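You operate a simulated robot arm through the tools that you are given. There is no shell and no other tool. Be economical: measure what you need, move in short steps, check, and stop when the job is done.

You run a simulated two-armed robot. Do the job below in one go: nothing can be reset, and whatever is moved stays where it is left.

## Task
Lift the soap bottle, wipe the sticky ring under it and put the bottle back.
Fine: meanwhile stand it elsewhere on the basin tiles; use the small sponge and return it. Set down upright: clear soap bottle, small sponge. What is to be rubbed or washed off counts as gone when no trace of it is left.

It is judged by the outcome, as a careful person would: the job done as asked, and still so three seconds after it is handed in. It fails if anything else is knocked over, pushed out of place, dropped, spilled or broken.

## Robot
Two 7-joint arms with two-finger parallel grippers on one trunk, hanging from a carriage that runs on a gantry, over the field with the corners [1380, 1757], [-335, 224], [518, -730], [2233, 803] (x, y) and turns from -6.004 to 6.004 rad about z. Base frame: it is fixed where the carriage stands at the start and does not move with it; the origin is on the floor, on the carriage's upright axis, x ahead of it, y to its left, z up. Readings come in mm, rad, newtons and seconds.
The left shoulder is at the start at [40, 173, 1435], the right one opposite. With the tool pointing down near the work surface each hand reaches from about 100 to 640 mm from the robot's upright axis, wherever it stands, measured 20 degrees to its own side. Places, roughly: basin tiles [1900, 400, 700]; clear soap bottle [1750, 500, 750]; small sponge [2000, 500, 750]; soap ring [1700, 600, 700]. Payload 3.43 kg a hand.
The tool frame of a hand sits at the grasp point between the pads (the TCP): z along the fingers, y along the line on which they close. The tips reach 30 mm beyond it. Largest opening 94 mm; finger width 28, thickness 10; the body of the gripper, 50 by 96 mm, starts 55 mm behind the TCP.
Orientation is that of the tool frame in the base frame, as [roll, pitch, yaw] about the fixed x, y, z axes, in that order (R = Rz(yaw) Ry(pitch) Rx(roll)). With the fingers straight down and closing along the base's y, the tool's x points along the base's -x, its y along +y and its z along -z.

## Interface
- The arms move only by the tool step_arm. It takes "left_motion", "right_motion" or both (then of equal length, played together; a hand with none holds still); each is a list of rows, each a list of 3 entries, a list of its own where there are three numbers: the finger opening in mm, from 0 to 94, then the shift along the tool's x, y, z in units of 30 mm (1.0 is 30 mm), then the turn, a rotation vector about the tool's x, y, z in units of 8 degrees (1.0 is 8 degrees). In form: [[fingers, [x, y, z], [ax, ay, az]], ...]. A call has 1 to 12 rows; each row shifts and turns the commanded pose from where the row before left it, along the tool's axes as they then stand. A call with a number of a shift or a turn outside -1 to 1 is refused whole. Each row takes 0.2 s and may step no farther than 50 mm and 0.15 rad from the row before; otherwise, or with a gripper value out of range, the whole call is refused. A pose out of reach is approached as far as the arm can. The call stops where the force on the tool passes 40 N (or 10 N more than at its start, if that is more) or the arm is blocked; 0.2 s more then pass. The fingers move at their own pace (about 72 mm/s each) and stop on an object; they squeeze with about 41 N. The grip force told is the motor's: it shows also when the fingers shut on nothing. Time passes only in rows, and 0.2 s behind the last, so rows that do not move let the fingers close. The reply holds the time, the measured pose of the TCP, the force on the tool along the base axes, the opening and the grip force, in the units named above and with some noise, with the torque about the TCP (base axes, N m) and any sound that the robot's microphone picked up, and new pictures: "pictures" is both (left out), scene, wrist or none (wrist: the cameras of the hands that moved).
- Cameras (640 x 400 px; columns grow to the right, rows downward): "scene" is now at [239.3, 17.3, 1724.9]; the picture's right is [0.17, -0.99, 0.00], its down [-0.77, -0.13, -0.62] and it looks along [0.62, 0.10, -0.78] (base axes); focal length 285 px, centre (320, 200). "left" rides on the left gripper at [76, -14, -103] in its tool frame; the picture's right is [0.18, 0.98, 0.00], its down [-0.75, 0.14, -0.64] and it looks along [-0.63, 0.12, 0.77] (tool axes); focal length 243 px, centre (320, 200). "right" rides on the right gripper at [76, 14, -103] in its tool frame; the picture's right is [-0.18, 0.98, 0.00], its down [-0.75, -0.14, -0.64] and it looks along [-0.63, -0.12, 0.77] (tool axes); focal length 243 px, centre (320, 200). There is no depth. A picture from a camera that has moved, and an enlarged one, comes with that camera's place and axes in the base frame and with its lens. The place of the scene camera against the robot may be out by one fixed shift of up to 12 mm in any direction.
- raise_lower(by): slides the trunk up (or, below 0, down) by that many mm; the arms and the scene camera ride with it, the base frame stays. It gives what a move gives, with no picture.
- base_move(legs): drives the robot by 1 to 6 legs, each [ahead, left, turn to the left] in mm, mm and rad, along the robot's own axes; the way and the turn of a leg run together, so that a leg with both is an arc; at most 1500 mm and 3.142 rad a leg. The arms and the cameras ride along, it lands a little off, and it stops where it bumps. It keeps to its track: a leg is cut to what the track allows. It gives what a move gives, and a new picture of the scene camera.
- pan_tilt(pan, tilt): turns the head with the scene camera to pan (to the left, within 1.501 rad either way) and tilt (down, from -0.506 to 1.204), counted from straight ahead of the robot. It gives what a move gives, and a new picture of the scene camera.
- close_up(camera, box): a new picture of the part [left, top, right, bottom] of that camera's present view, enlarged. No time passes.
- finish_job(): hands the job in; it is judged then, once.

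Work in short steps. Places have to be worked out from the pictures, the camera data and where the tool is seen: move nearer, look again, correct. Check each grasp and each placing, and mend what went wrong. You have 135 turns and 274 pictures in all, those below and enlarged ones among them. Open the grippers and draw the arms clear of the work before you hand the job in, unless the task says otherwise; then end with one line.

The tools are called by a JSON object that holds its "api" and its "payload". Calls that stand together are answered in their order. step_arm: Moves the arms, as the interface text tells. Its arguments: {"type":"object","properties":{"left_motion":{"type":"array","items":{"type":"array"}},"right_motion":{"type":"array","items":{"type":"array"}},"pictures":{"type":"string","enum":["both","scene","wrist","none"]}},"required":[]} The other tools are called the same way: raise_lower (by) slides the trunk up or down; base_move (legs) drives the base; pan_tilt (pan, tilt) turns the head that bears the scene camera; close_up (camera, box) takes an enlarged picture of a part of a camera's view; finish_job () hands the job in.

At the start:

```text
t: 0.0
left_eef_pos: [446.2, 149.7, 1036.3]
left_ee_rot: [-3.129, 0.043, -3.084]
left_wrist_force: [52.6, -199.2, -261.0]
left_wrist_torque: [26.41, -17.68, 18.88]
left_opening: 94.0
left_grip_force: 0.0
right_eef_pos: [545.5, -195.1, 1023.3]
right_ee_rot: [3.14, 0.048, 3.133]
right_wrist_force: [67.5, 67.4, -272.4]
right_wrist_torque: [-9.08, -17.09, -6.46]
right_opening: 94.0
right_grip_force: 0.2
trunk travel left (down, up): [-588.0, 193.0]
robot x, y, heading: [1.6, -2.3, -0.001]
head pan, tilt: [0.168, 0.895]
```

scene: 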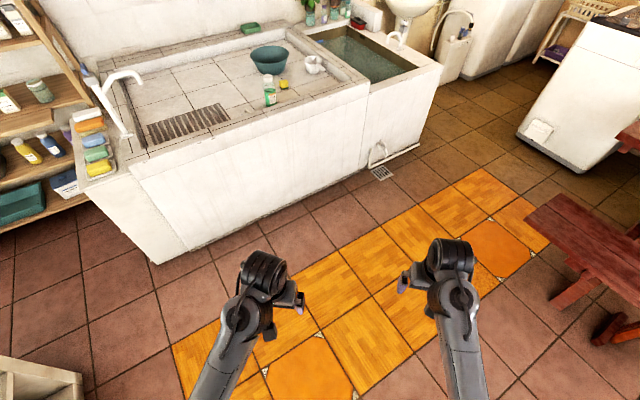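
right: 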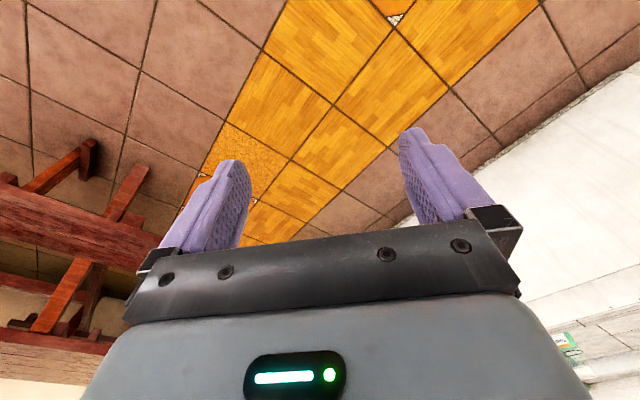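
left: 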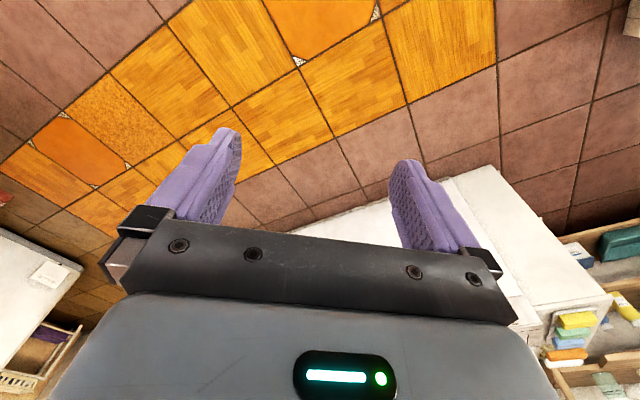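

I'll look at the basin area enlarged first.

{"api": "close_up", "payload": {"camera": "scene", "box": [220, 20, 360, 120]}}

```text
4.00 times, centred on (290, 70) of scene
camera zoom: at [239.3, 17.3, 1724.9], right [0.17, -0.99, 0.0], down [-0.77, -0.13, -0.62], along [0.62, 0.1, -0.78], focal length 1141 px, centre (440, 720)
```

zoom: 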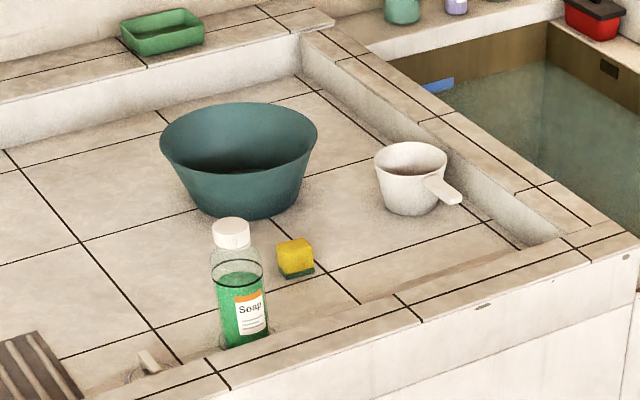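

The bottle stands near the front inner rim, about (1750,580); the sponge at about (1950,540). The basin front faces roughly heading 0.73, so I turn to face it and approach part-way.

{"api": "base_move", "payload": {"legs": [[0, 0, 0.729], [0, -815, 0], [1000, 0, 0]]}}

{"api": "pan_tilt", "payload": {"pan": 0, "tilt": 0.9}}

```text
t: 11.1
left_eef_pos: [1491.6, 518.8, 1036.5]
left_ee_rot: [-3.127, 0.05, -2.294]
left_wrist_force: [77.5, -64.8, -85.6]
left_wrist_torque: [14.07, 4.27, 9.48]
left_opening: 94.5
left_grip_force: 0.1
right_eef_pos: [1803.9, 341.0, 1022.9]
right_ee_rot: [3.138, 0.063, -2.382]
right_wrist_force: [1.9, 46.1, -125.7]
right_wrist_torque: [2.52, -8.57, -3.07]
right_opening: 93.9
right_grip_force: 0.0
trunk travel left (down, up): [-588.0, 193.0]
robot x, y, heading: [1274.0, 105.1, 0.771]
head pan, tilt: [0.168, 0.895]
camera scene: at [1438.4, 277.1, 1724.9], right [0.81, -0.59, 0.0], down [-0.46, -0.63, -0.62], along [0.37, 0.5, -0.78], focal length 285 px, centre (320, 200)
```

scene: 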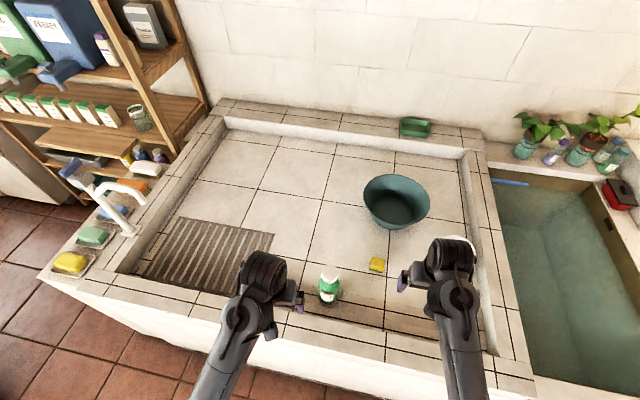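

```text
t: 11.8
left_eef_pos: [1493.2, 519.1, 1037.0]
left_ee_rot: [-3.125, 0.055, -2.289]
left_wrist_force: [46.5, -29.3, -54.5]
left_wrist_torque: [7.5, 2.41, 5.18]
left_opening: 93.8
left_grip_force: 0.1
right_eef_pos: [1803.7, 342.6, 1022.5]
right_ee_rot: [3.138, 0.066, -2.383]
right_wrist_force: [0.1, 26.0, -66.5]
right_wrist_torque: [1.1, -4.75, -1.92]
right_opening: 93.9
right_grip_force: 0.1
trunk travel left (down, up): [-588.0, 193.0]
robot x, y, heading: [1278.4, 97.9, 0.771]
head pan, tilt: [0.0, 0.901]
camera scene: at [1447.7, 268.5, 1724.5], right [0.7, -0.72, 0.0], down [-0.56, -0.55, -0.62], along [0.45, 0.43, -0.78], focal length 285 px, centre (320, 200)
```

scene: 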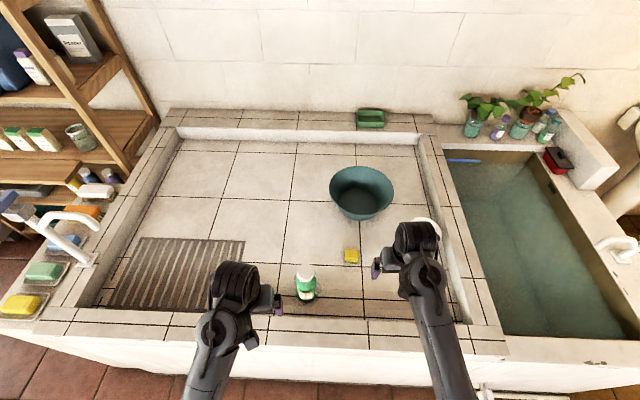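

Now I look closer at bottle and sponge from here.

{"api": "close_up", "payload": {"camera": "scene", "box": [265, 235, 385, 310]}}

```text
5.33 times, centred on (325, 272) of scene
camera zoom: at [1447.7, 268.5, 1724.5], right [0.7, -0.72, 0.0], down [-0.56, -0.55, -0.62], along [0.45, 0.43, -0.78], focal length 1522 px, centre (293, -187)
```

zoom: 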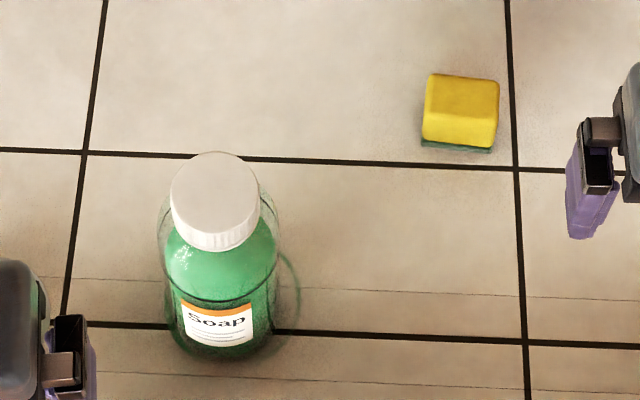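

Triangulating: bottle base about (1663,530), sponge about (1885,518), basin floor z≈740. I'll move 180 mm nearer.

{"api": "base_move", "payload": {"legs": [[180, 0, -0.04]]}}

{"api": "step_arm", "payload": {"left_motion": [[94, [0, 0, 0], [0, 0, 0]]], "right_motion": [[94, [0, 0, 0], [0, 0, 0]]], "pictures": "wrist"}}

```text
t: 13.3
left_eef_pos: [1637.9, 632.4, 1036.2]
left_ee_rot: [-3.125, 0.052, -2.323]
left_wrist_force: [43.4, -38.9, -51.7]
left_wrist_torque: [8.28, 2.21, 5.53]
left_opening: 94.1
left_grip_force: 0.1
right_eef_pos: [1942.7, 445.0, 1024.1]
right_ee_rot: [3.136, 0.069, -2.419]
right_wrist_force: [2.3, 24.9, -68.6]
right_wrist_torque: [1.24, -4.69, -1.65]
right_opening: 93.8
right_grip_force: 0.1
trunk travel left (down, up): [-588.0, 193.0]
robot x, y, heading: [1404.7, 216.5, 0.734]
head pan, tilt: [0.0, 0.901]
camera scene: at [1583.7, 384.4, 1724.7], right [0.67, -0.74, 0.0], down [-0.58, -0.53, -0.62], along [0.46, 0.42, -0.78], focal length 285 px, centre (320, 200)
```

scene: 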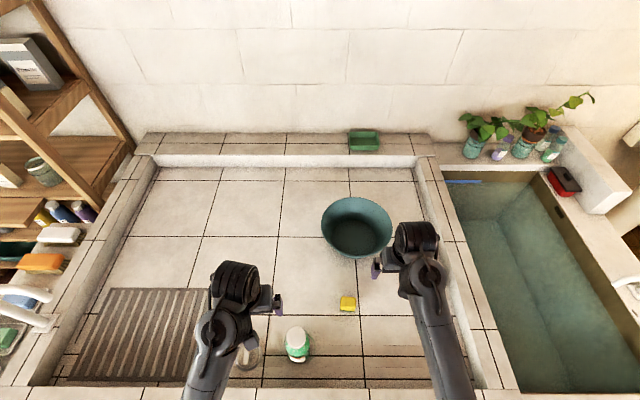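

```text
t: 13.7
left_eef_pos: [1637.8, 632.6, 1036.0]
left_ee_rot: [-3.125, 0.055, -2.321]
left_wrist_force: [20.2, -12.9, -17.6]
left_wrist_torque: [2.82, 1.3, 2.2]
left_opening: 93.9
left_grip_force: 0.0
right_eef_pos: [1941.9, 445.9, 1022.9]
right_ee_rot: [3.138, 0.071, -2.42]
right_wrist_force: [4.3, 13.7, -33.5]
right_wrist_torque: [0.37, -1.97, -0.78]
right_opening: 94.0
right_grip_force: 0.1
trunk travel left (down, up): [-588.0, 193.0]
robot x, y, heading: [1402.8, 222.5, 0.736]
head pan, tilt: [0.0, 0.901]
camera right: at [1870.0, 399.5, 1119.9], right [-0.51, 0.86, 0.02], down [0.62, 0.36, 0.69], along [0.59, 0.37, -0.72], focal length 243 px, centre (320, 200)
camera left: at [1591.0, 565.0, 1134.6], right [-0.84, 0.54, -0.03], down [0.38, 0.63, 0.68], along [0.38, 0.56, -0.73], focal length 243 px, centre (320, 200)
```

right: 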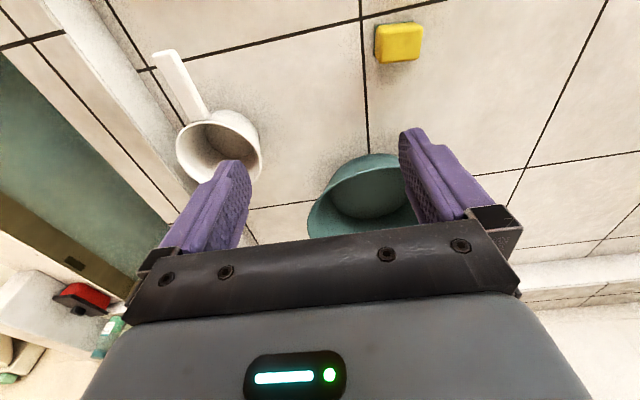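
left: 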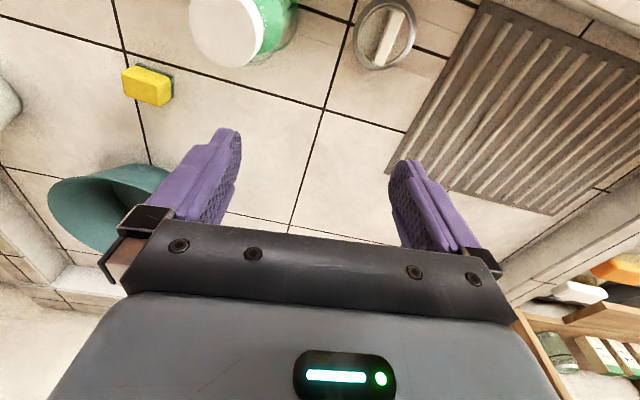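

Bottle is ~50 mm back and ~90 mm to the right of the left hand. I raise the left hand, level it and move it above the bottle; likewise the right hand toward above the sponge (1878,526), staying high.

{"api": "step_arm", "payload": {"left_motion": [[94, [0, 0, -1], [0, 0.39, 0]], [94, [0, 0, -1], [0, 0, 0]], [94, [0, 0, -1], [0, 0, 0]], [94, [0.6, -1, 0], [0, 0, 0]], [94, [0.6, -1, 0], [0, 0, 0]], [94, [0, -0.5, 0], [0, 0, 0]]], "right_motion": [[94, [0, 0, 0], [0, 0.5, 0]], [94, [0, 0, 0], [0, 0, 0]], [94, [0, 0, 0], [0, 0, 0]], [94, [0, 0, 0], [0, 0, 0]], [94, [0, 0, 0], [0, 0, 0]], [94, [0, 0, 0], [0, 0, 0]]], "pictures": "both"}}

```text
t: 14.0
left_eef_pos: [1638.0, 633.0, 1036.9]
left_ee_rot: [-3.125, 0.055, -2.317]
left_wrist_force: [9.8, -9.5, -8.4]
left_wrist_torque: [1.84, 0.67, 1.35]
left_opening: 93.9
left_grip_force: 0.1
left hand out of reach, approached as far as the arm can: row 1
right_eef_pos: [1943.0, 446.5, 1024.9]
right_ee_rot: [3.137, 0.07, -2.419]
right_wrist_force: [2.7, 8.1, -20.3]
right_wrist_torque: [0.12, -1.14, -0.46]
right_opening: 94.0
right_grip_force: 0.0
trunk travel left (down, up): [-588.0, 193.0]
robot x, y, heading: [1402.4, 220.8, 0.731]
head pan, tilt: [0.0, 0.901]
stopped in row 1 (left hand): the force on the tool passed its limit at 97 N (the readings are from after the stop); the commanded pose is now the measured one
camera scene: at [1583.6, 384.3, 1724.5], right [0.67, -0.74, 0.0], down [-0.58, -0.53, -0.62], along [0.46, 0.42, -0.78], focal length 285 px, centre (320, 200)
camera right: at [1870.7, 400.2, 1119.9], right [-0.51, 0.86, 0.02], down [0.62, 0.36, 0.69], along [0.59, 0.37, -0.72], focal length 243 px, centre (320, 200)
camera left: at [1591.8, 565.3, 1135.9], right [-0.85, 0.53, -0.03], down [0.37, 0.63, 0.68], along [0.38, 0.56, -0.73], focal length 243 px, centre (320, 200)
```

scene: 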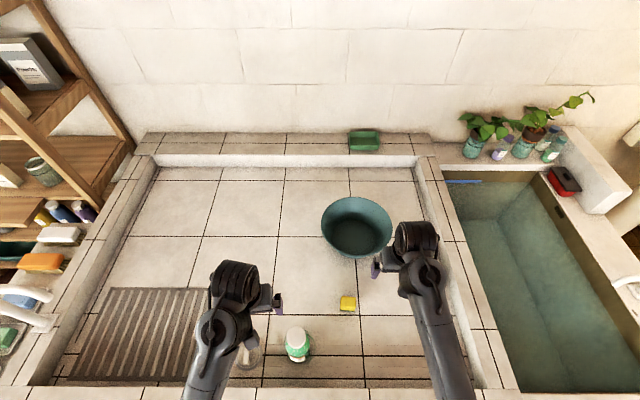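
right: 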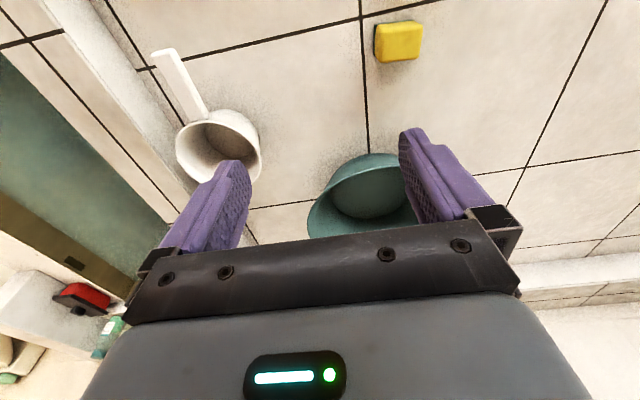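
left: 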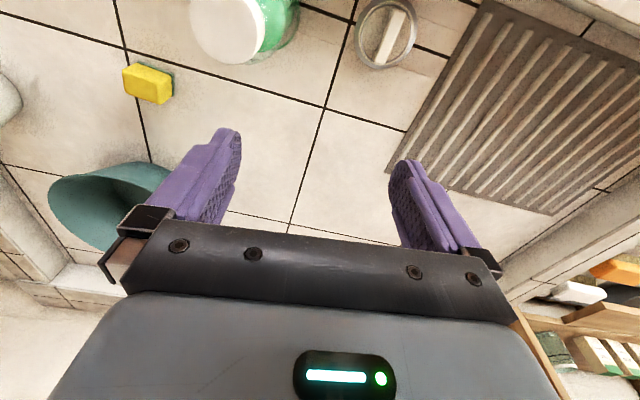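

The left arm is at its upward limit, so I raise the trunk for height instead.

{"api": "raise_lower", "payload": {"by": 100}}

{"api": "step_arm", "payload": {"left_motion": [[94, [0, 0, 0], [0, 0, 0]], [94, [0, 0, 0], [0, 0, 0]], [94, [0.3, -0.6, 0], [0, 0.1, 0]], [94, [0.3, -0.6, 0], [0, 0.1, 0]], [94, [0.3, -0.6, 0], [0, 0.1, 0]], [94, [0.3, -0.6, 0], [0, 0.1, 0]], [94, [0, -0.3, 0], [0, 0, 0]]], "pictures": "both"}}

```text
t: 15.3
left_eef_pos: [1637.7, 632.8, 1139.2]
left_ee_rot: [-3.123, 0.054, -2.32]
left_wrist_force: [19.3, -15.8, -19.7]
left_wrist_torque: [3.2, 1.02, 2.23]
left_opening: 93.8
left_grip_force: 0.0
right_eef_pos: [1942.8, 445.1, 1124.0]
right_ee_rot: [3.138, 0.068, -2.419]
right_wrist_force: [1.5, 13.2, -34.6]
right_wrist_torque: [0.58, -2.26, -0.82]
right_opening: 93.6
right_grip_force: 0.1
trunk travel left (down, up): [-688.0, 93.0]
robot x, y, heading: [1403.9, 223.4, 0.73]
head pan, tilt: [0.0, 0.901]
```

```text
t: 16.9
left_eef_pos: [1674.3, 551.9, 1137.4]
left_ee_rot: [-3.122, 0.001, -2.322]
left_wrist_force: [0.3, 0.1, -0.5]
left_wrist_torque: [0.01, -0.04, -0.02]
left_opening: 93.8
left_grip_force: 0.0
right_eef_pos: [1943.2, 445.8, 1124.6]
right_ee_rot: [3.139, 0.067, -2.418]
right_wrist_force: [1.2, 13.8, -35.1]
right_wrist_torque: [0.61, -2.46, -0.89]
right_opening: 94.1
right_grip_force: 0.0
trunk travel left (down, up): [-688.0, 93.0]
robot x, y, heading: [1405.6, 223.2, 0.734]
head pan, tilt: [0.0, 0.901]
camera scene: at [1583.5, 384.2, 1824.5], right [0.67, -0.74, 0.0], down [-0.58, -0.53, -0.62], along [0.46, 0.42, -0.78], focal length 285 px, centre (320, 200)
camera left: at [1631.4, 487.8, 1240.3], right [-0.84, 0.54, -0.02], down [0.4, 0.66, 0.64], along [0.35, 0.53, -0.77], focal length 243 px, centre (320, 200)
```

scene: 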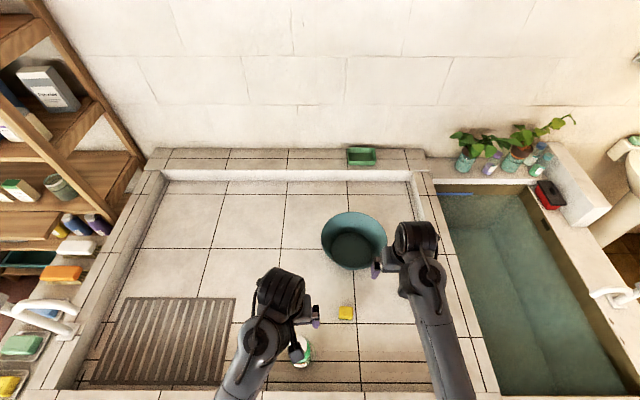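
left: 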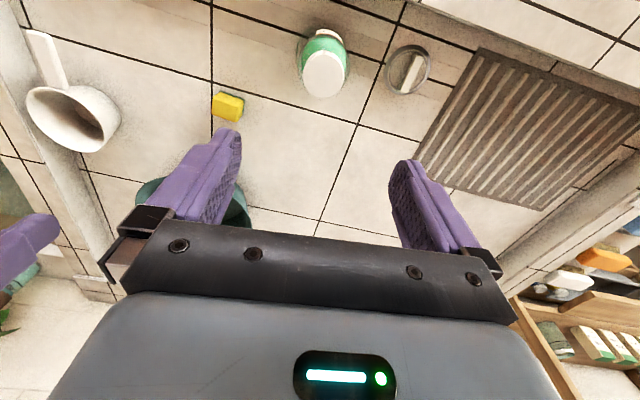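

{"api": "close_up", "payload": {"camera": "left", "box": [270, 10, 398, 90]}}

```text
5.00 times, centred on (334, 50) of left
camera zoom: at [1631.4, 487.8, 1240.3], right [-0.84, 0.54, -0.02], down [0.4, 0.66, 0.64], along [0.35, 0.53, -0.77], focal length 1213 px, centre (250, 950)
```

zoom: 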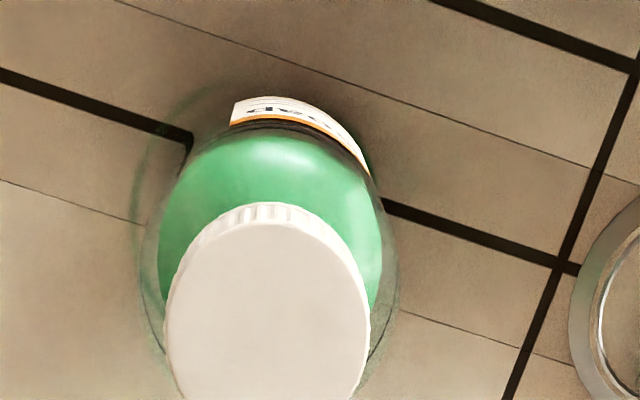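

Bottle axis at about (1665,538), cap ~46 mm wide with top near z 935. I centre over it and descend partway.

{"api": "step_arm", "payload": {"left_motion": [[94, [0.55, -0.1, 0.6], [0, 0, 0]], [94, [0, 0, 1], [0, 0, 0]], [94, [0, 0, 1], [0, 0, 0]], [94, [0, 0, 1], [0, 0, 0]], [94, [0, 0, 0.5], [0, 0, 0]], [94, [0, 0, 0], [0, 0, 0]]], "pictures": "both"}}

{"api": "close_up", "payload": {"camera": "scene", "box": [220, 260, 380, 360]}}

```text
t: 18.3
left_eef_pos: [1663.3, 537.5, 1013.4]
left_ee_rot: [-3.121, 0.001, -2.322]
left_wrist_force: [0.4, 0.1, 0.6]
left_wrist_torque: [0.01, 0.03, -0.01]
left_opening: 94.2
left_grip_force: 0.0
right_eef_pos: [1942.7, 444.9, 1122.8]
right_ee_rot: [3.137, 0.068, -2.417]
right_wrist_force: [1.6, 12.4, -36.9]
right_wrist_torque: [0.64, -2.46, -0.91]
right_opening: 93.9
right_grip_force: 0.0
trunk travel left (down, up): [-688.0, 93.0]
robot x, y, heading: [1407.7, 221.9, 0.729]
head pan, tilt: [0.0, 0.901]
camera scene: at [1583.5, 384.2, 1824.5], right [0.67, -0.74, 0.0], down [-0.58, -0.53, -0.62], along [0.46, 0.42, -0.78], focal length 285 px, centre (320, 200)
camera left: at [1621.1, 473.3, 1116.0], right [-0.84, 0.53, -0.02], down [0.4, 0.66, 0.64], along [0.35, 0.53, -0.77], focal length 243 px, centre (320, 200)
```

scene: 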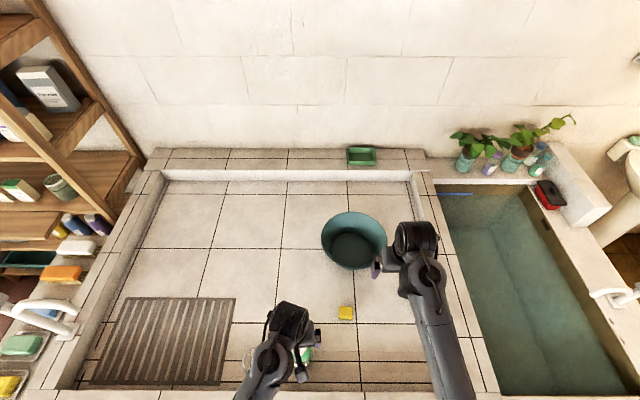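
left: 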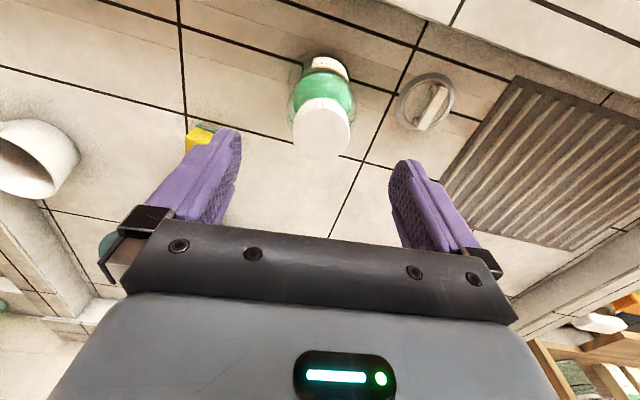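

```text
4.00 times, centred on (300, 310) of scene
camera zoom: at [1583.5, 384.2, 1824.5], right [0.67, -0.74, 0.0], down [-0.58, -0.53, -0.62], along [0.46, 0.42, -0.78], focal length 1141 px, centre (400, -240)
```

zoom: 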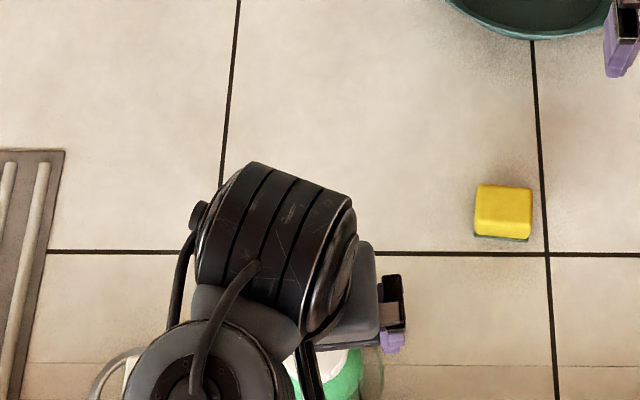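

The hand is centred over the cap (top ≈ z 937). Descend to TCP z≈947 so the tips straddle the cap, then close.

{"api": "step_arm", "payload": {"left_motion": [[94, [-0.05, 0, 1], [0, 0, 0]], [94, [0, 0, 1], [0, 0, 0]], [94, [0, 0, 0.25], [0, 0, 0]], [94, [0, 0, 0], [0, 0, 0]]], "pictures": "wrist"}}

```text
t: 19.3
left_eef_pos: [1665.6, 537.5, 946.1]
left_ee_rot: [-3.122, -0.001, -2.319]
left_wrist_force: [0.0, -0.8, 0.3]
left_wrist_torque: [-0.01, 0.0, 0.02]
left_opening: 94.3
left_grip_force: 0.0
right_eef_pos: [1943.9, 446.8, 1122.7]
right_ee_rot: [3.139, 0.069, -2.417]
right_wrist_force: [1.7, 12.3, -36.6]
right_wrist_torque: [0.63, -2.48, -0.88]
right_opening: 94.3
right_grip_force: 0.1
trunk travel left (down, up): [-688.0, 93.0]
robot x, y, heading: [1407.0, 223.8, 0.731]
head pan, tilt: [0.0, 0.901]
camera left: at [1624.0, 474.2, 1049.0], right [-0.84, 0.53, -0.02], down [0.4, 0.66, 0.64], along [0.35, 0.53, -0.77], focal length 243 px, centre (320, 200)
```

left: 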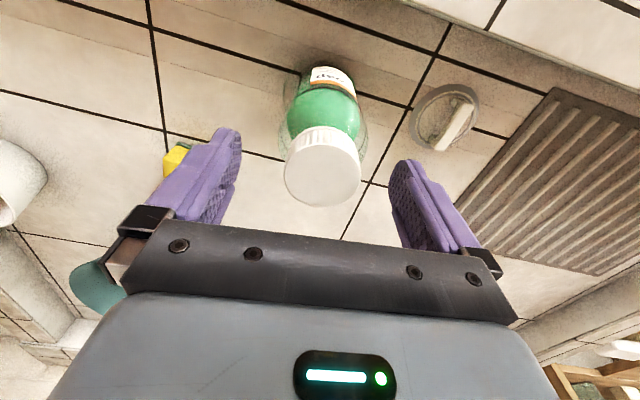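

Cap top is about z 927; lower another 9 mm, then close.

{"api": "step_arm", "payload": {"left_motion": [[94, [0, 0, 0.3], [0, 0, 0]], [40, [0, 0, 0], [0, 0, 0]], [30, [0, 0, 0], [0, 0, 0]], [30, [0, 0, 0], [0, 0, 0]], [30, [0, 0, 0], [0, 0, 0]]], "pictures": "wrist"}}

```text
t: 20.5
left_eef_pos: [1667.6, 536.8, 937.4]
left_ee_rot: [-3.121, -0.001, -2.321]
left_wrist_force: [-0.2, 0.7, 0.4]
left_wrist_torque: [0.01, -0.02, -0.02]
left_opening: 46.8
left_grip_force: 41.4
right_eef_pos: [1943.0, 445.9, 1122.5]
right_ee_rot: [3.138, 0.067, -2.418]
right_wrist_force: [1.0, 13.0, -36.7]
right_wrist_torque: [0.63, -2.48, -0.9]
right_opening: 94.1
right_grip_force: 0.0
trunk travel left (down, up): [-688.0, 93.0]
robot x, y, heading: [1401.0, 222.8, 0.738]
head pan, tilt: [0.0, 0.901]
camera left: at [1624.2, 472.9, 1040.7], right [-0.84, 0.53, -0.02], down [0.4, 0.66, 0.64], along [0.35, 0.53, -0.77], focal length 243 px, centre (320, 200)
```

left: 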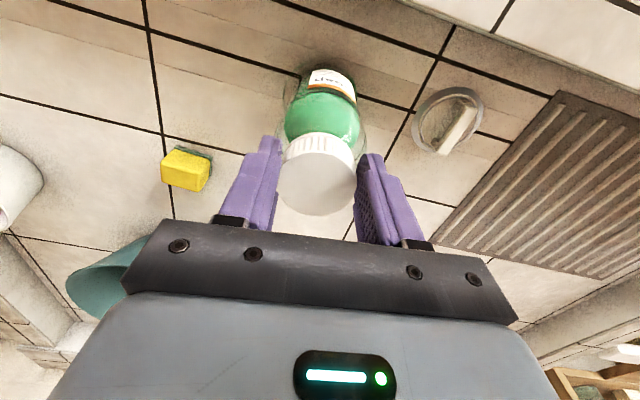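

Gripped at 46.8 mm. Lift gently and check.

{"api": "step_arm", "payload": {"left_motion": [[30, [0, 0, -0.4], [0, 0, 0]], [30, [0, 0, -0.6], [0, 0, 0]], [30, [0, 0, -1], [0, 0, 0]], [30, [0, 0, -0.6], [0, 0, 0]], [30, [0, 0, 0], [0, 0, 0]]], "pictures": "both"}}

```text
t: 21.7
left_eef_pos: [1668.1, 537.8, 1015.4]
left_ee_rot: [-3.124, 0.001, -2.321]
left_wrist_force: [-0.5, -0.6, -4.2]
left_wrist_torque: [-0.03, 0.04, 0.01]
left_opening: 46.7
left_grip_force: 40.6
right_eef_pos: [1941.7, 447.4, 1123.4]
right_ee_rot: [3.139, 0.069, -2.417]
right_wrist_force: [1.4, 13.4, -35.4]
right_wrist_torque: [0.63, -2.48, -0.93]
right_opening: 94.1
right_grip_force: 0.1
trunk travel left (down, up): [-688.0, 93.0]
robot x, y, heading: [1404.1, 220.6, 0.739]
head pan, tilt: [0.0, 0.901]
camera scene: at [1583.5, 384.1, 1824.4], right [0.67, -0.74, 0.0], down [-0.58, -0.53, -0.62], along [0.46, 0.42, -0.78], focal length 285 px, centre (320, 200)
camera left: at [1625.0, 473.6, 1118.2], right [-0.84, 0.53, -0.02], down [0.4, 0.66, 0.64], along [0.35, 0.53, -0.77], focal length 243 px, centre (320, 200)
```

scene: 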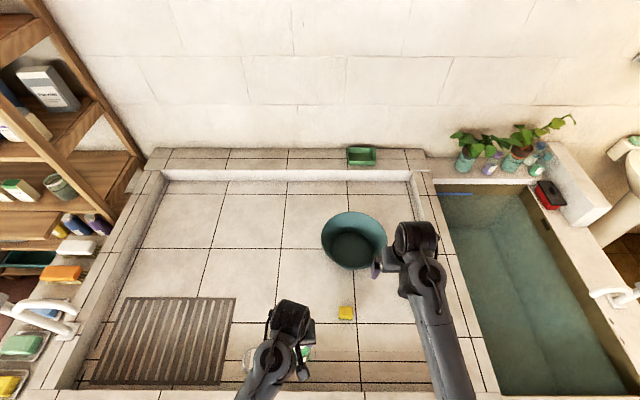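
left: 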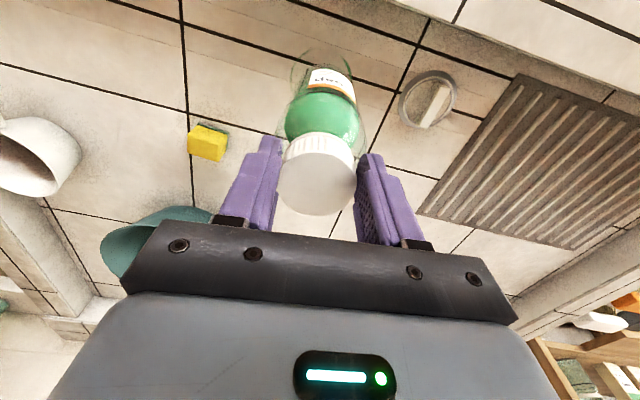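

The bottle is held (≈4.5 N). I carry it ahead-left, out of the way, and hold it there.

{"api": "step_arm", "payload": {"left_motion": [[30, [0, 0.7, -0.2], [0, 0, 0]], [30, [-0.3, 1, 0], [0, 0, 0]], [30, [-0.5, 1, 0], [0, 0, 0]], [30, [-0.6, 1, 0], [0, 0, 0]], [30, [-0.6, 1, 0], [0, 0, 0]], [30, [-0.5, 1, 0], [0, 0, 0]], [30, [-0.5, 1, 0], [0, 0, 0]], [30, [0, 0, 0], [0, 0, 0]]], "pictures": "both"}}

{"api": "close_up", "payload": {"camera": "scene", "box": [220, 290, 380, 390]}}

```text
t: 23.5
left_eef_pos: [1580.4, 738.3, 1020.2]
left_ee_rot: [-3.123, -0.002, -2.321]
left_wrist_force: [-1.0, 0.1, -4.4]
left_wrist_torque: [-0.02, 0.0, 0.0]
left_opening: 46.6
left_grip_force: 41.3
right_eef_pos: [1943.2, 444.9, 1124.0]
right_ee_rot: [3.139, 0.067, -2.419]
right_wrist_force: [1.5, 13.5, -36.7]
right_wrist_torque: [0.63, -2.48, -0.88]
right_opening: 94.4
right_grip_force: 0.0
trunk travel left (down, up): [-688.0, 93.0]
robot x, y, heading: [1406.1, 226.5, 0.736]
head pan, tilt: [0.0, 0.901]
camera scene: at [1583.5, 384.0, 1824.4], right [0.67, -0.74, 0.0], down [-0.58, -0.53, -0.62], along [0.46, 0.42, -0.78], focal length 285 px, centre (320, 200)
camera left: at [1537.7, 674.9, 1122.3], right [-0.84, 0.54, -0.02], down [0.4, 0.66, 0.64], along [0.35, 0.53, -0.77], focal length 243 px, centre (320, 200)
```

scene: 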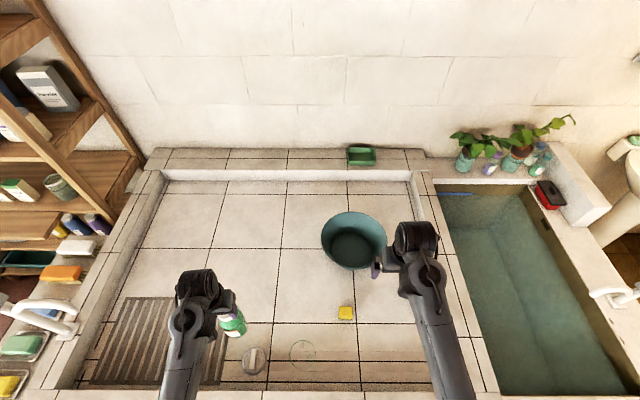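
left: 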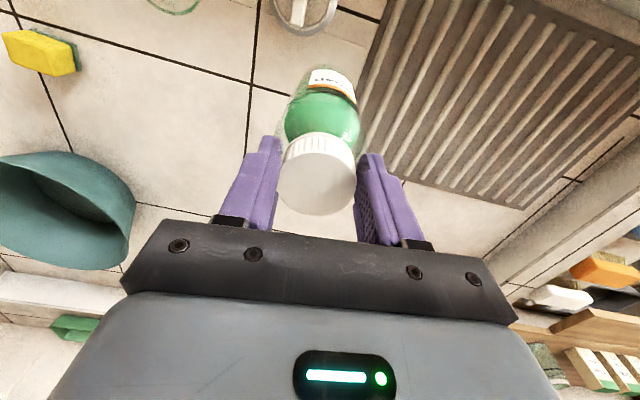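

```text
4.00 times, centred on (300, 340) of scene
camera zoom: at [1583.5, 384.0, 1824.4], right [0.67, -0.74, 0.0], down [-0.58, -0.53, -0.62], along [0.46, 0.42, -0.78], focal length 1141 px, centre (400, -360)
```

zoom: 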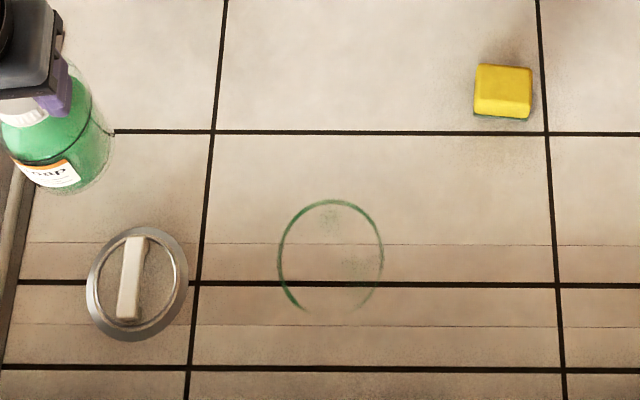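

The ring is a ~85 mm circle near (1685,555), where the bottle was. Now the right hand: level it, move over the sponge at about (1880,524), and descend partway.

{"api": "step_arm", "payload": {"right_motion": [[94, [0, 0, 0.5], [0, 0.24, 0]], [94, [0, 0.3, 0.8], [0, 0.24, 0]], [94, [-0.15, 0.7, 0.8], [0, 0, 0]], [94, [0, 0.8, 0.8], [0, 0, 0]], [94, [0, 0.8, 0.6], [0, 0, 0]], [94, [0, 0.75, 0.4], [0, 0, 0]], [94, [0, 0, 0], [0, 0, 0]]], "pictures": "wrist"}}

```text
t: 25.1
left_eef_pos: [1580.9, 737.2, 1019.2]
left_ee_rot: [-3.121, 0.0, -2.322]
left_wrist_force: [-0.8, -0.3, -3.2]
left_wrist_torque: [-0.04, 0.03, -0.03]
left_opening: 46.7
left_grip_force: 40.8
right_eef_pos: [1883.3, 524.3, 1006.8]
right_ee_rot: [3.137, -0.001, -2.418]
right_wrist_force: [-0.2, -0.1, 0.1]
right_wrist_torque: [-0.02, 0.02, -0.02]
right_opening: 94.0
right_grip_force: 0.0
trunk travel left (down, up): [-688.0, 93.0]
robot x, y, heading: [1404.0, 222.5, 0.733]
head pan, tilt: [0.0, 0.901]
camera right: at [1816.3, 482.7, 1108.4], right [-0.51, 0.86, 0.0], down [0.66, 0.39, 0.64], along [0.55, 0.33, -0.77], focal length 243 px, centre (320, 200)
```

right: 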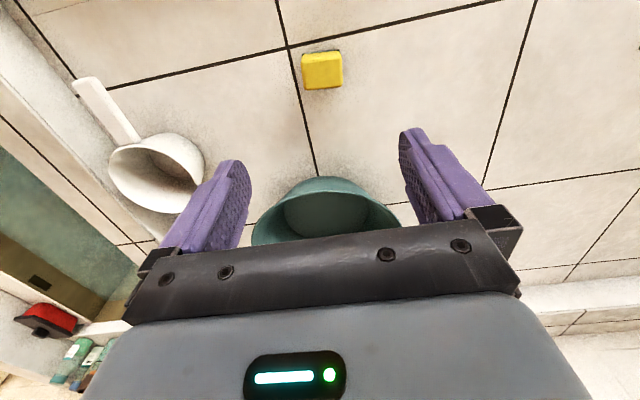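

Sponge at about (1876,522). Correct and descend to TCP z≈815.

{"api": "step_arm", "payload": {"right_motion": [[94, [0.22, 0.1, 1], [0, 0, 0]], [94, [0, 0, 1], [0, 0, 0]], [94, [0, 0, 1], [0, 0, 0]], [94, [0, 0, 1], [0, 0, 0]], [94, [0, 0, 1], [0, 0, 0]], [94, [0, 0, 1], [0, 0, 0]], [94, [0, 0, 0.4], [0, 0, 0]], [94, [0, 0, 0], [0, 0, 0]]], "pictures": "both"}}

```text
t: 26.9
left_eef_pos: [1580.8, 738.3, 1019.4]
left_ee_rot: [-3.121, -0.001, -2.319]
left_wrist_force: [1.2, 0.5, -4.1]
left_wrist_torque: [-0.06, 0.0, 0.01]
left_opening: 46.8
left_grip_force: 41.2
right_eef_pos: [1861.2, 487.6, 847.8]
right_ee_rot: [3.139, 0.003, -2.418]
right_wrist_force: [-0.4, 1.1, -0.8]
right_wrist_torque: [-0.02, 0.01, -0.02]
right_opening: 94.1
right_grip_force: 0.0
right hand out of reach, approached as far as the arm can: row 5, 6, 7
trunk travel left (down, up): [-688.0, 93.0]
robot x, y, heading: [1402.8, 223.3, 0.735]
head pan, tilt: [0.0, 0.901]
camera scene: at [1583.5, 384.2, 1824.5], right [0.67, -0.74, 0.0], down [-0.58, -0.53, -0.62], along [0.46, 0.42, -0.78], focal length 285 px, centre (320, 200)
camera right: at [1793.2, 445.8, 949.5], right [-0.51, 0.86, 0.0], down [0.66, 0.39, 0.64], along [0.55, 0.33, -0.77], focal length 243 px, centre (320, 200)
```

scene: 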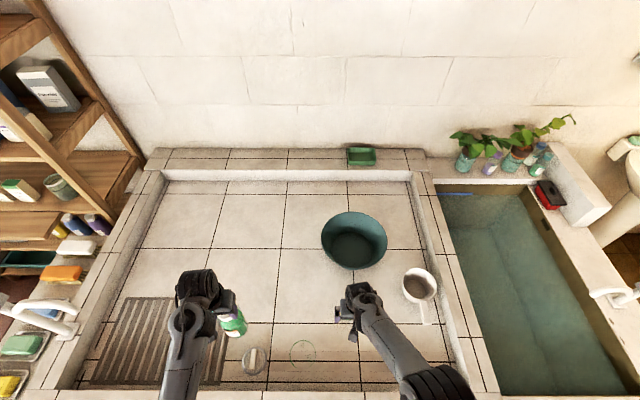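
right: 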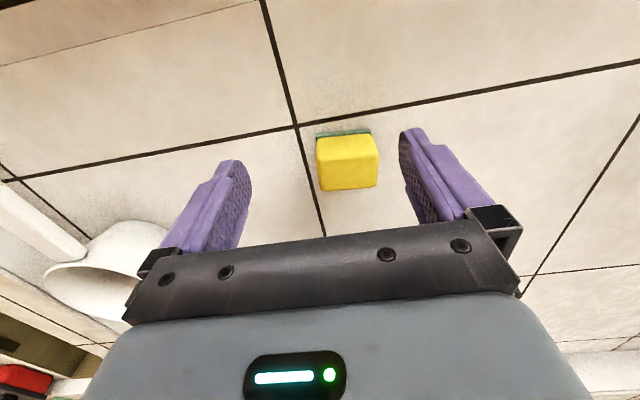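

Out of reach below with the trunk this high. I raise both hands relative to the trunk, then lower the trunk 120 mm.

{"api": "step_arm", "payload": {"left_motion": [[30, [0, 0, -1], [0, 0, 0]], [30, [0, 0, -1], [0, 0, 0]], [30, [0, 0, -0.8], [0, 0, 0]], [30, [0, 0, 0], [0, 0, 0]], [30, [0, 0, 0], [0, 0, 0]]], "right_motion": [[94, [0, 0, -1], [0, 0, 0]], [94, [0, 0, -1], [0, 0, 0]], [94, [0, 0, -1], [0, 0, 0]], [94, [0, 0, -1], [0, 0, 0]], [94, [0, 0, -0.5], [0, 0, 0]]], "pictures": "none"}}

```text
t: 27.5
left_eef_pos: [1582.4, 741.0, 1076.4]
left_ee_rot: [-3.124, 0.017, -2.319]
left_wrist_force: [8.9, 7.3, -27.5]
left_wrist_torque: [0.54, -0.25, 0.17]
left_opening: 46.9
left_grip_force: 41.2
right_eef_pos: [1861.8, 486.4, 905.5]
right_ee_rot: [3.139, 0.0, -2.417]
right_wrist_force: [-0.6, 0.0, -0.1]
right_wrist_torque: [0.0, 0.0, -0.03]
right_opening: 94.0
right_grip_force: 0.1
trunk travel left (down, up): [-688.0, 93.0]
robot x, y, heading: [1404.8, 222.6, 0.738]
head pan, tilt: [0.0, 0.901]
stopped in row 3 (left hand): the force on the tool passed its limit at 116 N (the readings are from after the stop); the commanded pose is now the measured one
```

Left tops out near 1076; relax it 9 mm, raise the right more, then lower the trunk 100.

{"api": "step_arm", "payload": {"left_motion": [[30, [0, 0, 0.3], [0, 0, 0]], [30, [0, 0, 0], [0, 0, 0]], [30, [0, 0, 0], [0, 0, 0]]], "right_motion": [[94, [0, 0, -1], [0, 0, 0]], [94, [0, 0, -1], [0, 0, 0]], [94, [0, 0, -1], [0, 0, 0]]], "pictures": "none"}}

{"api": "raise_lower", "payload": {"by": -100}}

{"api": "step_arm", "payload": {"right_motion": [[94, [0, 0, 0], [0, 0, 0]]], "pictures": "both"}}

```text
t: 28.3
left_eef_pos: [1582.8, 741.3, 1070.2]
left_ee_rot: [-3.123, 0.017, -2.32]
left_wrist_force: [-0.7, -0.7, -4.5]
left_wrist_torque: [-0.07, 0.04, 0.02]
left_opening: 47.1
left_grip_force: 40.9
right_eef_pos: [1862.1, 487.7, 996.7]
right_ee_rot: [3.14, -0.002, -2.418]
right_wrist_force: [-0.9, 0.1, 1.0]
right_wrist_torque: [0.02, 0.02, -0.03]
right_opening: 94.2
right_grip_force: 0.1
trunk travel left (down, up): [-688.0, 93.0]
robot x, y, heading: [1405.5, 223.6, 0.734]
head pan, tilt: [0.0, 0.901]
```

```text
t: 29.6
left_eef_pos: [1582.9, 741.0, 969.7]
left_ee_rot: [-3.122, 0.013, -2.321]
left_wrist_force: [-0.1, -0.6, -4.1]
left_wrist_torque: [-0.07, 0.04, -0.02]
left_opening: 46.8
left_grip_force: 41.3
right_eef_pos: [1861.6, 487.4, 897.7]
right_ee_rot: [3.138, 0.001, -2.419]
right_wrist_force: [-0.6, 0.6, -0.2]
right_wrist_torque: [0.07, -0.01, -0.03]
right_opening: 93.7
right_grip_force: 0.0
trunk travel left (down, up): [-588.0, 193.0]
robot x, y, heading: [1406.0, 220.3, 0.733]
head pan, tilt: [0.0, 0.901]
```

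```text
t: 30.1
left_eef_pos: [1582.7, 741.5, 969.7]
left_ee_rot: [-3.122, 0.016, -2.321]
left_wrist_force: [0.3, 0.0, -4.5]
left_wrist_torque: [-0.06, 0.04, -0.02]
left_opening: 46.7
left_grip_force: 41.0
right_eef_pos: [1861.2, 486.5, 896.1]
right_ee_rot: [3.139, -0.001, -2.421]
right_wrist_force: [-0.3, 0.3, 1.2]
right_wrist_torque: [0.01, -0.01, -0.01]
right_opening: 94.0
right_grip_force: 0.1
trunk travel left (down, up): [-588.0, 193.0]
robot x, y, heading: [1407.1, 223.3, 0.734]
head pan, tilt: [0.0, 0.901]
camera scene: at [1583.5, 384.1, 1724.5], right [0.67, -0.74, 0.0], down [-0.58, -0.53, -0.62], along [0.46, 0.42, -0.78], focal length 285 px, centre (320, 200)
camera right: at [1794.8, 445.9, 999.1], right [-0.51, 0.86, 0.0], down [0.66, 0.39, 0.64], along [0.55, 0.33, -0.77], focal length 243 px, centre (320, 200)
```

scene: 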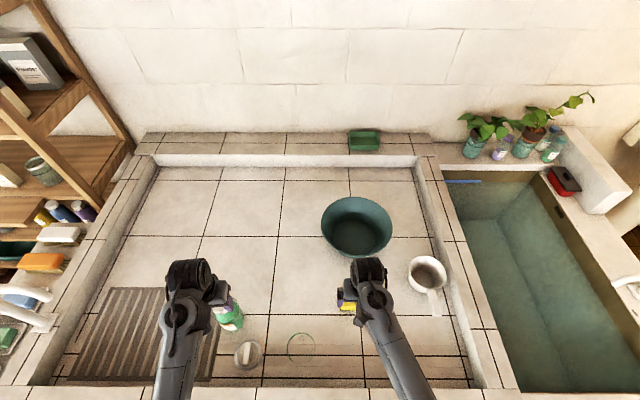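
right: 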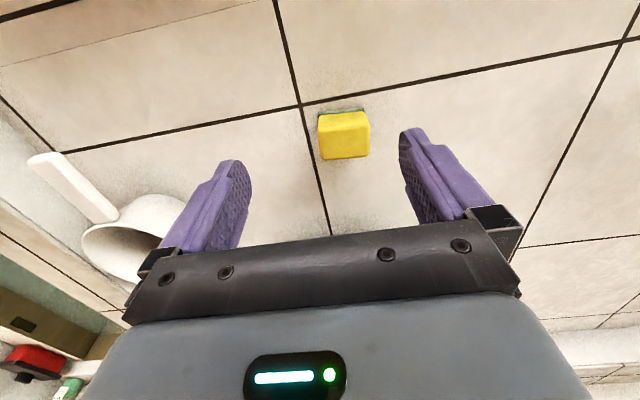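

Sponge is ~30 mm ahead and ~20 mm left of the TCP; correct and go down to ~z 820.

{"api": "step_arm", "payload": {"right_motion": [[94, [-1, 0.65, 0.5], [0, 0, 0]], [94, [0, 0, 1], [0, 0, 0]], [94, [0, 0, 1], [0, 0, 0]], [94, [0, 0, 0], [0, 0, 0]]], "pictures": "wrist"}}

```text
t: 31.1
left_eef_pos: [1582.7, 742.5, 969.6]
left_ee_rot: [-3.124, 0.015, -2.321]
left_wrist_force: [-0.5, -0.9, -4.1]
left_wrist_torque: [-0.04, 0.06, -0.04]
left_opening: 46.7
left_grip_force: 41.1
right_eef_pos: [1874.0, 520.0, 822.3]
right_ee_rot: [3.139, 0.0, -2.418]
right_wrist_force: [-0.1, -0.4, 0.7]
right_wrist_torque: [0.01, -0.01, -0.01]
right_opening: 93.9
right_grip_force: 0.1
trunk travel left (down, up): [-588.0, 193.0]
robot x, y, heading: [1403.6, 219.4, 0.735]
head pan, tilt: [0.0, 0.901]
camera right: at [1806.4, 480.2, 923.6], right [-0.51, 0.86, 0.0], down [0.66, 0.39, 0.64], along [0.55, 0.33, -0.77], focal length 243 px, centre (320, 200)
```

right: 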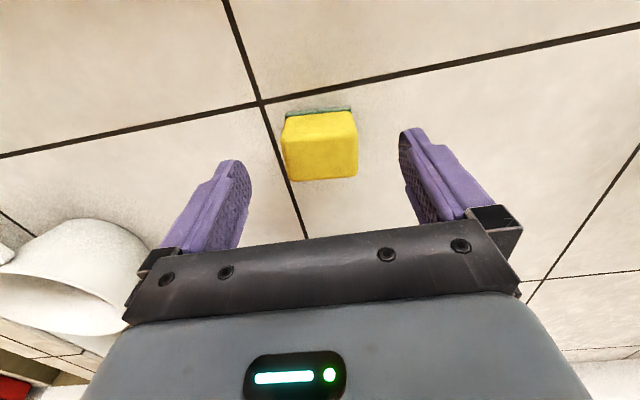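

Well centred. Descend ~35 mm and look before closing.

{"api": "step_arm", "payload": {"right_motion": [[94, [0, 0, 0.7], [0, 0, 0]], [94, [0, 0, 0.5], [0, 0, 0]], [94, [0, 0, 0], [0, 0, 0]]], "pictures": "wrist"}}

{"api": "close_up", "payload": {"camera": "right", "box": [200, 80, 440, 230]}}

```text
t: 31.9
left_eef_pos: [1581.9, 742.5, 969.3]
left_ee_rot: [-3.122, 0.015, -2.322]
left_wrist_force: [-0.2, 0.5, -3.0]
left_wrist_torque: [-0.06, 0.07, 0.01]
left_opening: 46.5
left_grip_force: 41.6
right_eef_pos: [1871.9, 523.3, 785.7]
right_ee_rot: [3.138, 0.001, -2.418]
right_wrist_force: [0.2, -0.2, 0.5]
right_wrist_torque: [0.0, 0.0, 0.0]
right_opening: 94.2
right_grip_force: 0.0
trunk travel left (down, up): [-588.0, 193.0]
robot x, y, heading: [1404.7, 218.3, 0.733]
head pan, tilt: [0.0, 0.901]
camera right: at [1804.3, 481.0, 888.2], right [-0.51, 0.86, 0.0], down [0.66, 0.39, 0.64], along [0.55, 0.33, -0.77], focal length 243 px, centre (320, 200)
```

right: 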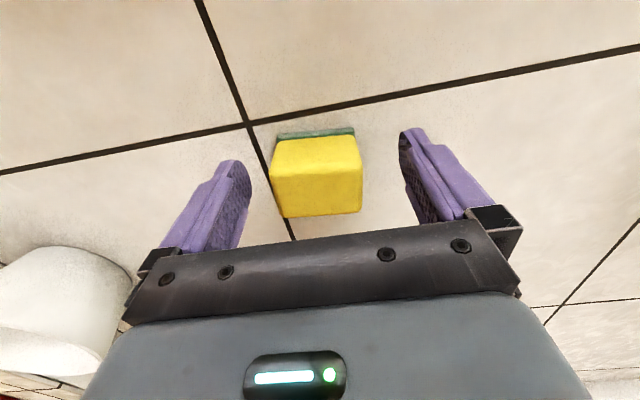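

```text
2.67 times, centred on (320, 155) of right
camera zoom: at [1804.3, 481.0, 888.2], right [-0.51, 0.86, 0.0], down [0.66, 0.39, 0.64], along [0.55, 0.33, -0.77], focal length 647 px, centre (320, 320)
```

zoom: 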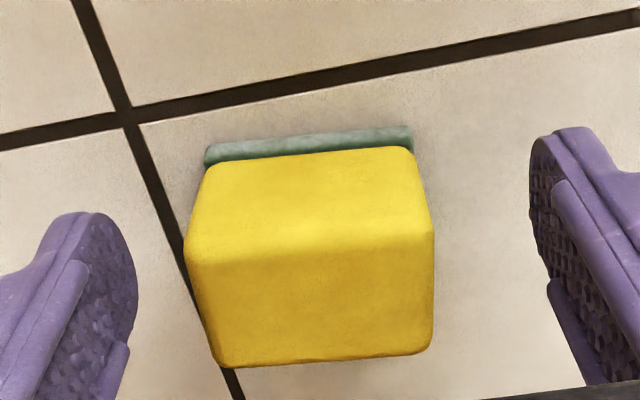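

Sponge is centred between the fingers (≈45 wide, ~47 tall), tips ~14 mm above floor. Close.

{"api": "step_arm", "payload": {"right_motion": [[40, [0, 0, 0], [0, 0, 0]], [30, [0, 0, 0], [0, 0, 0]], [30, [0, 0, 0], [0, 0, 0]], [30, [0, 0, 0], [0, 0, 0]]], "pictures": "wrist"}}

```text
t: 32.9
left_eef_pos: [1583.9, 741.6, 969.4]
left_ee_rot: [-3.122, 0.016, -2.322]
left_wrist_force: [0.0, 0.0, -3.6]
left_wrist_torque: [-0.02, 0.04, 0.02]
left_opening: 46.5
left_grip_force: 40.3
right_eef_pos: [1872.0, 522.5, 785.3]
right_ee_rot: [3.137, 0.001, -2.42]
right_wrist_force: [0.0, 0.1, 0.8]
right_wrist_torque: [0.0, 0.0, -0.04]
right_opening: 54.7
right_grip_force: 40.3
trunk travel left (down, up): [-588.0, 193.0]
robot x, y, heading: [1404.7, 224.6, 0.734]
head pan, tilt: [0.0, 0.901]
camera right: at [1804.8, 481.3, 888.5], right [-0.51, 0.86, 0.0], down [0.66, 0.39, 0.64], along [0.55, 0.33, -0.77], focal length 243 px, centre (320, 200)
```

right: 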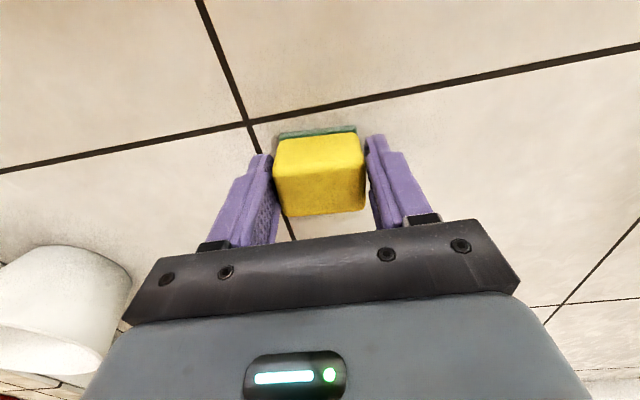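

Gripped at 54.7 mm; floor-contact pose recorded as (1872,522.5,785.3). Lift and move toward the ring (~(1688,558)), staying 60 mm up.

{"api": "step_arm", "payload": {"right_motion": [[30, [0, 0, -1], [0, 0, 0]], [30, [0, 0, -1], [0, 0, 0]], [30, [0, 0, -0.5], [0, 0, 0]], [30, [1, 0.5, 0], [0, 0, 0]], [30, [1, 0.8, 0], [0, 0, 0]], [30, [1, 0.8, 0], [0, 0, 0]], [30, [0.5, 0.8, 0], [0, 0, 0]], [30, [0, 0.4, 0], [0, 0, 0]], [30, [0, 0, 0], [0, 0, 0]]], "pictures": "both"}}

```text
t: 34.9
left_eef_pos: [1583.0, 742.4, 969.3]
left_ee_rot: [-3.122, 0.015, -2.321]
left_wrist_force: [0.4, 0.0, -3.1]
left_wrist_torque: [-0.06, 0.06, 0.01]
left_opening: 46.5
left_grip_force: 41.5
right_eef_pos: [1731.7, 520.7, 857.0]
right_ee_rot: [-3.129, -0.003, -2.422]
right_wrist_force: [-0.4, 0.4, 0.0]
right_wrist_torque: [-0.02, -0.02, 0.01]
right_opening: 53.5
right_grip_force: 41.6
trunk travel left (down, up): [-588.0, 193.0]
robot x, y, heading: [1402.8, 222.9, 0.731]
head pan, tilt: [0.0, 0.901]
camera scene: at [1583.4, 384.1, 1724.5], right [0.67, -0.74, 0.0], down [-0.58, -0.53, -0.62], along [0.46, 0.42, -0.78], focal length 285 px, centre (320, 200)
camera right: at [1664.0, 480.6, 958.4], right [-0.51, 0.86, -0.01], down [0.66, 0.4, 0.64], along [0.56, 0.32, -0.77], focal length 243 px, centre (320, 200)
```

scene: 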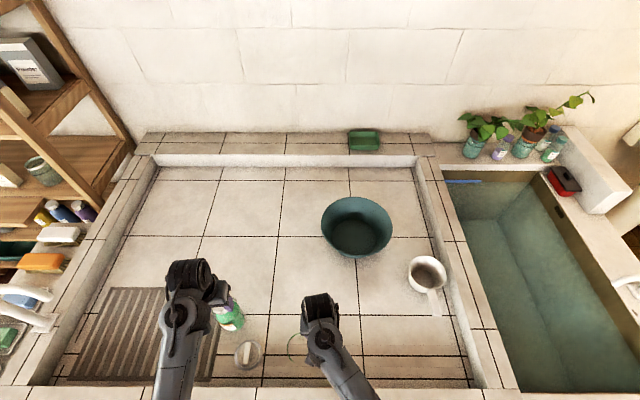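
right: 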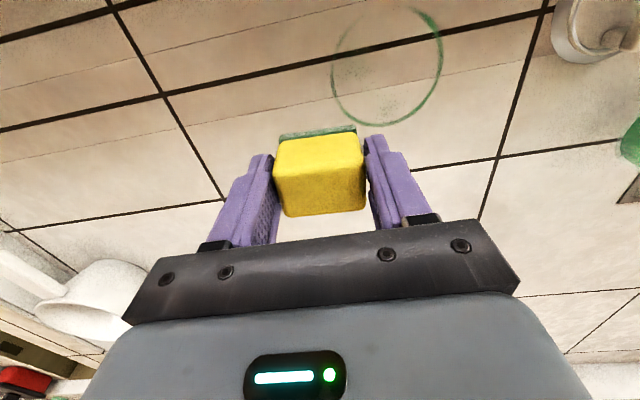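

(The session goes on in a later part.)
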